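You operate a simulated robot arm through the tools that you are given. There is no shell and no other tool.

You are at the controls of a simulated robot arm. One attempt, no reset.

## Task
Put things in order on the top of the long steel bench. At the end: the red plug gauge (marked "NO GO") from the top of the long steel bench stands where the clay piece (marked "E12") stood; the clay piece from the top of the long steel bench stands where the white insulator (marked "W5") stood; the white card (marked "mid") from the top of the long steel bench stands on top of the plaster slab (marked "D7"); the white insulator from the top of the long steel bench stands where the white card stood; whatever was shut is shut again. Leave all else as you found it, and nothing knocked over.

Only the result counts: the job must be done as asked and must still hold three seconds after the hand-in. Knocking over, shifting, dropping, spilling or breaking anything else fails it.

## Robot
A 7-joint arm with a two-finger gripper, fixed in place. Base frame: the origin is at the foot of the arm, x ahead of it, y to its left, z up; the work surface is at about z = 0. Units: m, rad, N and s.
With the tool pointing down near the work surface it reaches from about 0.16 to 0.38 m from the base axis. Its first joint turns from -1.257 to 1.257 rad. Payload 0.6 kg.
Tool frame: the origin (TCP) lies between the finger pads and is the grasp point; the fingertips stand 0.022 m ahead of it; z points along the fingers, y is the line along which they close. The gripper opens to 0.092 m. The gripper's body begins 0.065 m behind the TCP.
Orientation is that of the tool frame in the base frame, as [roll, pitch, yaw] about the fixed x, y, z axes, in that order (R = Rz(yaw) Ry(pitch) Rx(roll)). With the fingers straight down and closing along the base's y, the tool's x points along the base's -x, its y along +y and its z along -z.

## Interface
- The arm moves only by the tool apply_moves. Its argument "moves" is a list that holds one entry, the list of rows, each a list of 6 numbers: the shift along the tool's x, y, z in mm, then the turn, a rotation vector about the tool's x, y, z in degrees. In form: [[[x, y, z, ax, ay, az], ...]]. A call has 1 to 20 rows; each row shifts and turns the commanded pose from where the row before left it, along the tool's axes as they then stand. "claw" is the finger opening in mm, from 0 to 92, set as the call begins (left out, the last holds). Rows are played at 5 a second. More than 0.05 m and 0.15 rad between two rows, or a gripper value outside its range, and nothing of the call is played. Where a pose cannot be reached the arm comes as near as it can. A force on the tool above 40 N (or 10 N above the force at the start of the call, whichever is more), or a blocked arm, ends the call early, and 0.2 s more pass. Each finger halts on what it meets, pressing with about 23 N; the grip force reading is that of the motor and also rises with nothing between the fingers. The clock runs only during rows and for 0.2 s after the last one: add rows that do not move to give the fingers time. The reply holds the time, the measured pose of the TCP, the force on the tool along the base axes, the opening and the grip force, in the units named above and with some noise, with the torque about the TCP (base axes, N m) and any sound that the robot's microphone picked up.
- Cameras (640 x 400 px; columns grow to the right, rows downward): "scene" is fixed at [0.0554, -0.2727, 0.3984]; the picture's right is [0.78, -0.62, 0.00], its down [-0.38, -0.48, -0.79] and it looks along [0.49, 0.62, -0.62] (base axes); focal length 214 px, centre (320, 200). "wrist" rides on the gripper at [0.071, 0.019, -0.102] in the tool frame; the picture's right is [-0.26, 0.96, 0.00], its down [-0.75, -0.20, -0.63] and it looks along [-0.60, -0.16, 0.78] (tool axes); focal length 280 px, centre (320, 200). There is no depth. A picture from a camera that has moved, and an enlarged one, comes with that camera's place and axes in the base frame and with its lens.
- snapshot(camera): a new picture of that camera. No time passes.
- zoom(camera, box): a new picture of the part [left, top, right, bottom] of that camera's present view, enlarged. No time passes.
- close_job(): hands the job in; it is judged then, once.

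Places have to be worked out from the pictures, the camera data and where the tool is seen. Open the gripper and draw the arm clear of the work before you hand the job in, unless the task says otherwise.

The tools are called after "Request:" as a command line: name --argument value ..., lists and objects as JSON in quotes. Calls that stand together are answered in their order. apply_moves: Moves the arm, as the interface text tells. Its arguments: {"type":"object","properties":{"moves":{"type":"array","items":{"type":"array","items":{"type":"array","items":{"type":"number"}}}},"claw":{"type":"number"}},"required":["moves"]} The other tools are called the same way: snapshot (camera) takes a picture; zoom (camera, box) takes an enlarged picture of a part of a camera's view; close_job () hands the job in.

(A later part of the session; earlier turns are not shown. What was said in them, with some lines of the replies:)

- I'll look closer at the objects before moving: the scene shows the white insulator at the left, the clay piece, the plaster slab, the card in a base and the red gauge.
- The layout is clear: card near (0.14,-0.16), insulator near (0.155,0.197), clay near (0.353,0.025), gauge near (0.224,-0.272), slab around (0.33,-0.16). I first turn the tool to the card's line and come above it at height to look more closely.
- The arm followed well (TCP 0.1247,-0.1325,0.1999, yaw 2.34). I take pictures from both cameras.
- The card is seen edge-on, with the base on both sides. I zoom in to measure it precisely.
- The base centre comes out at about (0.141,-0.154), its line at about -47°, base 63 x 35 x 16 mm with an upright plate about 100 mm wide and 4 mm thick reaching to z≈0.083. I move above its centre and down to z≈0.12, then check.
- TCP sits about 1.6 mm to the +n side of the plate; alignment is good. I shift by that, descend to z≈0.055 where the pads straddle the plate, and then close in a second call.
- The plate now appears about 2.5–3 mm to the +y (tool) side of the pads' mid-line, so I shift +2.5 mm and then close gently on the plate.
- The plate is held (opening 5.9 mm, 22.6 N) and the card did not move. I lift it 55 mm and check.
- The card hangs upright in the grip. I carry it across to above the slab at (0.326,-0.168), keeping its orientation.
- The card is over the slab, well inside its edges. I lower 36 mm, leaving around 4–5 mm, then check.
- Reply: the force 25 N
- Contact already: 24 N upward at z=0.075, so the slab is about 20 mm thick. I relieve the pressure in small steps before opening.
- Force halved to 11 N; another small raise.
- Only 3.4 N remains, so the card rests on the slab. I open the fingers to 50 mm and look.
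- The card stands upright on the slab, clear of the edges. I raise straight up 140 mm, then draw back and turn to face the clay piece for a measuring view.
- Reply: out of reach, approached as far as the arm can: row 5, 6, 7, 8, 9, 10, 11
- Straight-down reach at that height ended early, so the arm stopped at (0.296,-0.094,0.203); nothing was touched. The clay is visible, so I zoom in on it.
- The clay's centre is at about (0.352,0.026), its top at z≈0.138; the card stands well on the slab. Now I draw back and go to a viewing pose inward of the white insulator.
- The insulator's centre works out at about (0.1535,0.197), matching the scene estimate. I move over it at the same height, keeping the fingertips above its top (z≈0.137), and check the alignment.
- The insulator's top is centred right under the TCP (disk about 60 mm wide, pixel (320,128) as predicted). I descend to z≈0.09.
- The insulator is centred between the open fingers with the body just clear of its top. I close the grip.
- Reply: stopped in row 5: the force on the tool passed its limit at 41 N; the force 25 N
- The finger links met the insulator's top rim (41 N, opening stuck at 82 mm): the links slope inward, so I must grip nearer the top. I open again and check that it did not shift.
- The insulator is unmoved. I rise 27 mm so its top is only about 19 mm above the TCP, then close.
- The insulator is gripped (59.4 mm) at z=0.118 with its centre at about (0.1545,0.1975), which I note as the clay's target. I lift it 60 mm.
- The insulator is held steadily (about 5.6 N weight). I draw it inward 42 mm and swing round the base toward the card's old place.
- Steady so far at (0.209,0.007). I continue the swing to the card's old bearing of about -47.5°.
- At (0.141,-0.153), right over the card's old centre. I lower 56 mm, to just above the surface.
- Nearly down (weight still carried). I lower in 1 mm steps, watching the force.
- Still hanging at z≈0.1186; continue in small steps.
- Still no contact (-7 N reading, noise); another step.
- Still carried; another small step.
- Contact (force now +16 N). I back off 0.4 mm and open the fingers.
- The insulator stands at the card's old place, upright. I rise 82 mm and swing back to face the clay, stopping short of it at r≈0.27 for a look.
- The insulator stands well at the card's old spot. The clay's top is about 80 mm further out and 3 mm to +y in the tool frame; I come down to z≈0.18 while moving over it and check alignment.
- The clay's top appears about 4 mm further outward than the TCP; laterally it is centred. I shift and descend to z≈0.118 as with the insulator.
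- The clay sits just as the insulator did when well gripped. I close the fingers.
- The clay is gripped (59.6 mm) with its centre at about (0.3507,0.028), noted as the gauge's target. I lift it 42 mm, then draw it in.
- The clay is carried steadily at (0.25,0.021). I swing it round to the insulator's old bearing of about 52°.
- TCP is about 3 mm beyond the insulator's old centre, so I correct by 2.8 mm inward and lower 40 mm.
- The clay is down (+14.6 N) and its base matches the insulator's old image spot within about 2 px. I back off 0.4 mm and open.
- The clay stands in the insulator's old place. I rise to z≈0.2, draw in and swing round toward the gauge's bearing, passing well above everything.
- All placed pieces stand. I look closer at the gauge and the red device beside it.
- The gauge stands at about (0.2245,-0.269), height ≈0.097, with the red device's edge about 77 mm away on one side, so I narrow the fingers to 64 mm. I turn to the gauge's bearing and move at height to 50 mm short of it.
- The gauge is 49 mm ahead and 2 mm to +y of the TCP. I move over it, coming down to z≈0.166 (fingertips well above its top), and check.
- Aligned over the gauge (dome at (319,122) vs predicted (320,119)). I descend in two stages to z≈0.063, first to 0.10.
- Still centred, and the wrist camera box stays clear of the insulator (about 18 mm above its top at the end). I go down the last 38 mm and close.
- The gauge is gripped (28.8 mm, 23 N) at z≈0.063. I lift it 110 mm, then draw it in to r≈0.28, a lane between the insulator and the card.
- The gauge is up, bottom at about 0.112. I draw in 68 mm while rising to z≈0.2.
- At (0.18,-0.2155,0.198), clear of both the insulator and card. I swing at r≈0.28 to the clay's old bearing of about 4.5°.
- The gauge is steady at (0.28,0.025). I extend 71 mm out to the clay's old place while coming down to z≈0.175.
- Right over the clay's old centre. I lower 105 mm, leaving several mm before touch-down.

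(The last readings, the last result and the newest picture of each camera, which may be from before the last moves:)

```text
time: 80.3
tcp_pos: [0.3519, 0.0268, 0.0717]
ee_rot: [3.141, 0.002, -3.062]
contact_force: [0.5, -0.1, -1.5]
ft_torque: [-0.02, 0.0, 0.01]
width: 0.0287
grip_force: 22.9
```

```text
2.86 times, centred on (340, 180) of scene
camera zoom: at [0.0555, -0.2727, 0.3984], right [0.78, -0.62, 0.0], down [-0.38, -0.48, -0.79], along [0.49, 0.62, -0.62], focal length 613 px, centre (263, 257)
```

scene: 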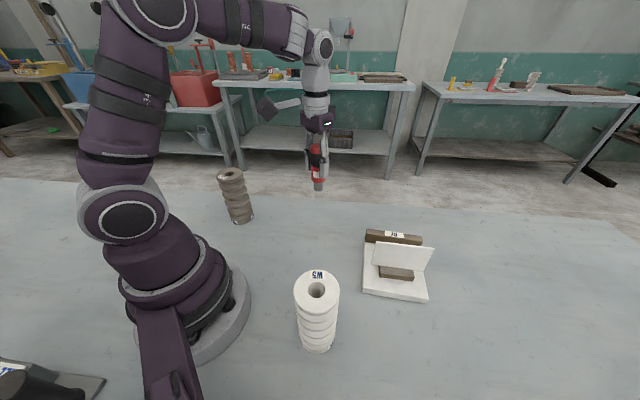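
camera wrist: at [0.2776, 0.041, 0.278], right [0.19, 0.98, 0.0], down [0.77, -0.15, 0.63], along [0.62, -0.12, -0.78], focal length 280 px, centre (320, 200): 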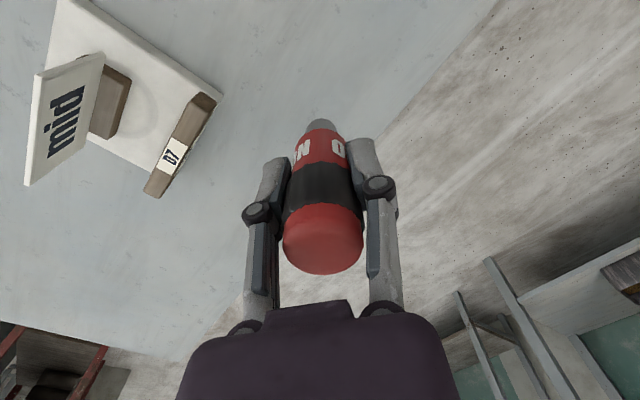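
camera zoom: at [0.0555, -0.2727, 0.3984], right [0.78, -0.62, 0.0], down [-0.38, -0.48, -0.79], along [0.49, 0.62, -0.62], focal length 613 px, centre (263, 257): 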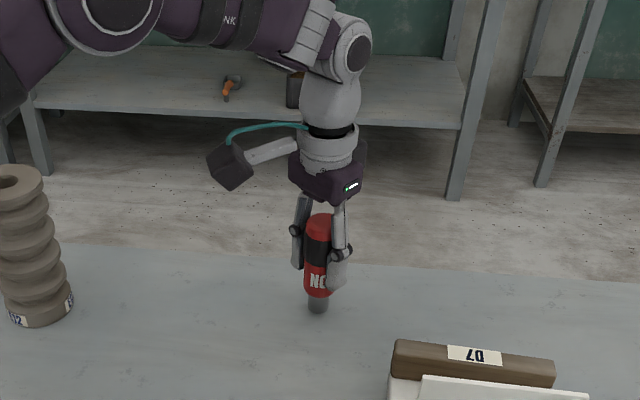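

The gauge hangs over the right spot, with about 8 mm to go. I lower 6 mm, then feel for contact.

Request:
apply_moves --moves '[[[0, 0, 3, 0, 0, 0], [0, 0, 2, 0, 0, 0], [0, 0, 1, 0, 0, 0], [0, 0, 0, 0, 0, 0]]]'

Request:
apply_moves --moves '[[[0, 0, 0.8, 0, 0, 0], [0, 0, 0, 0, 0, 0]]]'

```text
time: 81.3
tcp_pos: [0.3523, 0.0268, 0.0655]
ee_rot: [-3.14, 0.002, -3.064]
contact_force: [0.2, 0.4, -1.4]
ft_torque: [0.02, -0.03, 0.01]
width: 0.0286
grip_force: 22.9
```

```text
time: 81.9
tcp_pos: [0.352, 0.0271, 0.0642]
ee_rot: [-3.141, 0.002, -3.062]
contact_force: [0.3, 0.0, -1.2]
ft_torque: [0.06, 0.01, 0.01]
width: 0.0284
grip_force: 23.2
```

Still hanging at z≈0.0642 (−1.2 N is its weight). Another step down.

Request:
apply_moves --moves '[[[0, 0, 0.8, 0, 0, 0], [0, 0, 0, 0, 0, 0]]]'

```text
time: 82.5
tcp_pos: [0.3518, 0.0269, 0.0637]
ee_rot: [3.141, 0.002, -3.062]
contact_force: [0.0, 0.4, -0.8]
ft_torque: [-0.02, -0.02, 0.0]
width: 0.0283
grip_force: 22.9
```

No contact yet; step again.

Request:
apply_moves --moves '[[[0, 0, 0.7, 0, 0, 0], [0, 0, 0, 0, 0, 0]]]'

```text
time: 83.1
tcp_pos: [0.3532, 0.0272, 0.0626]
ee_rot: [-3.141, 0.001, -3.064]
contact_force: [0.0, -1.0, -0.7]
ft_torque: [-0.01, 0.02, -0.04]
width: 0.0283
grip_force: 22.7
```

Still only its weight; one more step.

Request:
apply_moves --moves '[[[0, 0, 0.7, 0, 0, 0], [0, 0, 0, 0, 0, 0]]]'

```text
time: 83.7
tcp_pos: [0.3536, 0.0271, 0.0612]
ee_rot: [-3.14, 0.003, -3.063]
contact_force: [-3.9, -1.1, 17.8]
ft_torque: [-0.02, 0.15, 0.04]
width: 0.0287
grip_force: 22.4
```

Contact (+17.8 N). I back off 0.4 mm and open to 64 mm.

Request:
apply_moves --moves '[[[0, 0, -0.4, 0, 0, 0], [0, 0, 0, 0, 0, 0]]]'

Request:
apply_moves --moves '[[[0, 0, 0, 0, 0, 0], [0, 0, 0, 0, 0, 0], [0, 0, 0, 0, 0, 0], [0, 0, 0, 0, 0, 0]]]' --claw 70

Request:
snapshot --camera "wrist"

Request:
zoom --camera "scene" --box '[270, 110, 410, 250]'

```text
time: 84.3
tcp_pos: [0.3524, 0.0269, 0.062]
ee_rot: [-3.141, 0.001, -3.064]
contact_force: [3.3, -0.1, 6.7]
ft_torque: [0.07, -0.18, -0.01]
width: 0.0282
grip_force: 23.5
```

```text
time: 85.3
tcp_pos: [0.3534, 0.0263, 0.0616]
ee_rot: [3.141, 0.002, -3.063]
contact_force: [0.8, 0.3, 0.5]
ft_torque: [-0.02, 0.01, -0.01]
width: 0.0703
grip_force: 0.0
```

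```text
taken
camera wrist: at [0.2798, 0.042, 0.1643], right [0.19, 0.98, 0.0], down [0.77, -0.15, 0.63], along [0.62, -0.12, -0.78], focal length 280 px, centre (320, 200)
```

wrist: 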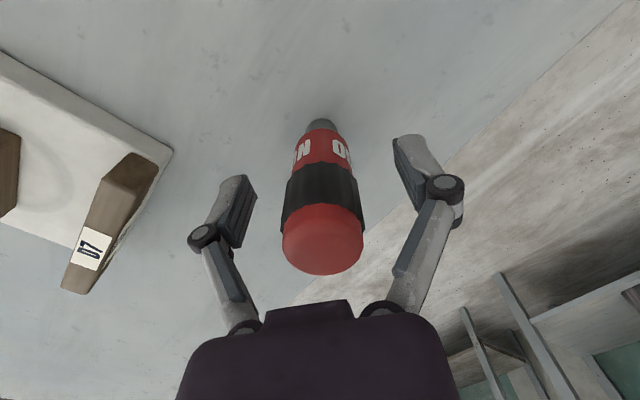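

```text
2.86 times, centred on (340, 180) of scene
camera zoom: at [0.0554, -0.2727, 0.3984], right [0.78, -0.62, 0.0], down [-0.38, -0.48, -0.79], along [0.49, 0.62, -0.62], focal length 613 px, centre (263, 257)
```

zoom: 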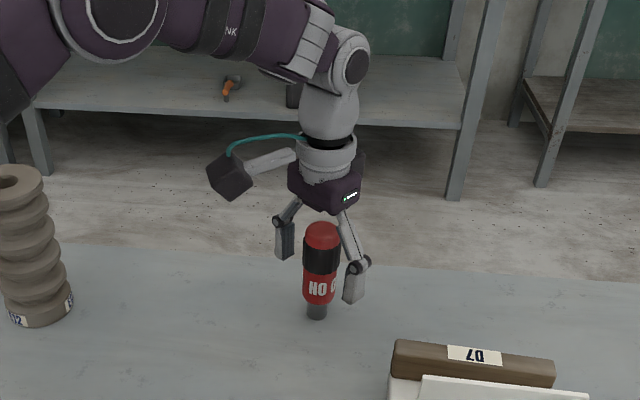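

The gauge stands upright on its pin at the clay's old place. I rise straight up 105 mm, then draw the arm inward to a clear spot.

Request:
apply_moves --moves '[[[0, 0, -5, 0, 0, 0], [0, 0, -12, 0, 0, 0], [0, 0, -22, 0, 0, 0], [0, 0, -22, 0, 0, 0], [0, 0, -22, 0, 0, 0], [0, 0, -22, 0, 0, 0], [15, 0, 0, 0, 0, 0], [25, 0, -4, 0, 0, 0], [25, 0, -8, 0, 0, 0], [25, 0, -10, 0, 0, 0], [25, 0, -10, 0, 0, 0], [15, 0, 0, 0, 0, 0], [0, 0, 0, 0, 0, 0], [0, 0, 0, 0, 0, 0]]]'

Request:
snapshot --camera "scene"

Request:
snapshot --camera "wrist"

Request:
zoom --camera "scene" --box '[200, 150, 460, 380]'

```text
time: 88.3
tcp_pos: [0.2236, 0.0181, 0.1994]
ee_rot: [3.141, 0.001, -3.064]
contact_force: [-0.4, 0.1, 0.2]
ft_torque: [0.03, 0.0, 0.0]
width: 0.0699
grip_force: 0.0
```

```text
taken
```

scene: 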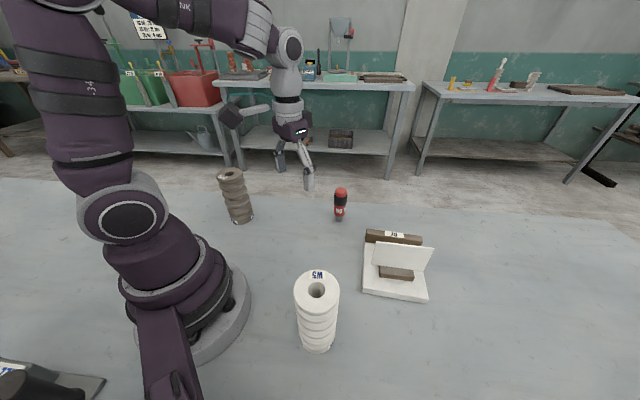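

```text
taken
camera wrist: at [0.1511, 0.0328, 0.3016], right [0.19, 0.98, 0.0], down [0.77, -0.15, 0.63], along [0.62, -0.12, -0.78], focal length 280 px, centre (320, 200)
```

wrist: 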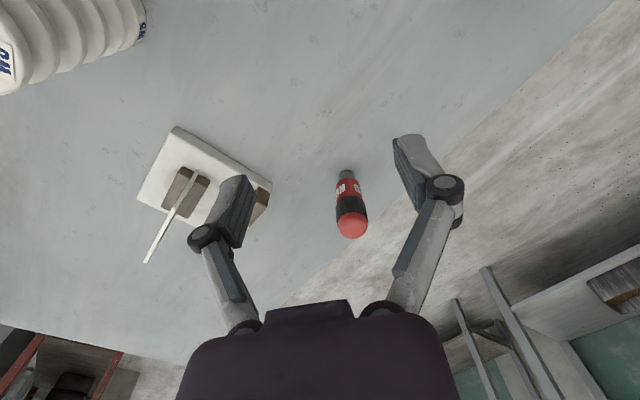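

```text
1.74 times, centred on (330, 265) of scene
camera zoom: at [0.0554, -0.2727, 0.3984], right [0.78, -0.62, 0.0], down [-0.38, -0.48, -0.79], along [0.49, 0.62, -0.62], focal length 373 px, centre (303, 87)
```

zoom: 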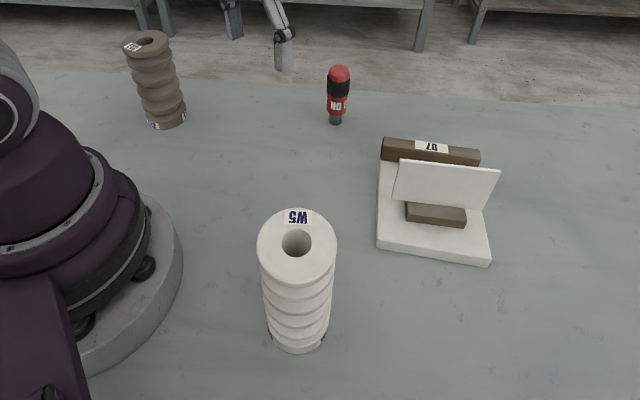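

Everything stands as asked: clay at the insulator's old place, gauge at the clay's, insulator at the card's, card on the slab, with the slab unmoved. The gripper is empty, open and drawn clear, so I hand the job in.

Request:
close_job

```text
The job is handed in.
```

I moved all four pieces to where you asked and handed the job in. In the last pictures everything stands upright. I haven't seen the judge's verdict.

| Piece | Now stands | Off from target (by pictures and readings) |
|---|---|---|
| Red plug gauge "NO GO" | where the clay piece stood | about 2–3 mm |
| Clay piece "E12" | where the white insulator stood | about 2 mm |
| White insulator "W5" | where the white card stood | about 1–3 mm |
| White card "mid" | on top of plaster slab "D7", well inside its edges | not applicable |

- **Contact with the insulator:** On my first try at gripping it, the finger links pressed on its top rim with about 41 N and the arm stopped itself. I opened the fingers, saw that it had not moved, and gripped it nearer the top.
- **Slab and surroundings:** The slab's corners are in the same place as before. I did not touch anything else on the bench.
- **"Shut again":** I opened nothing, so there was nothing to shut.

The gripper is empty and open, and the arm is drawn clear of the work.
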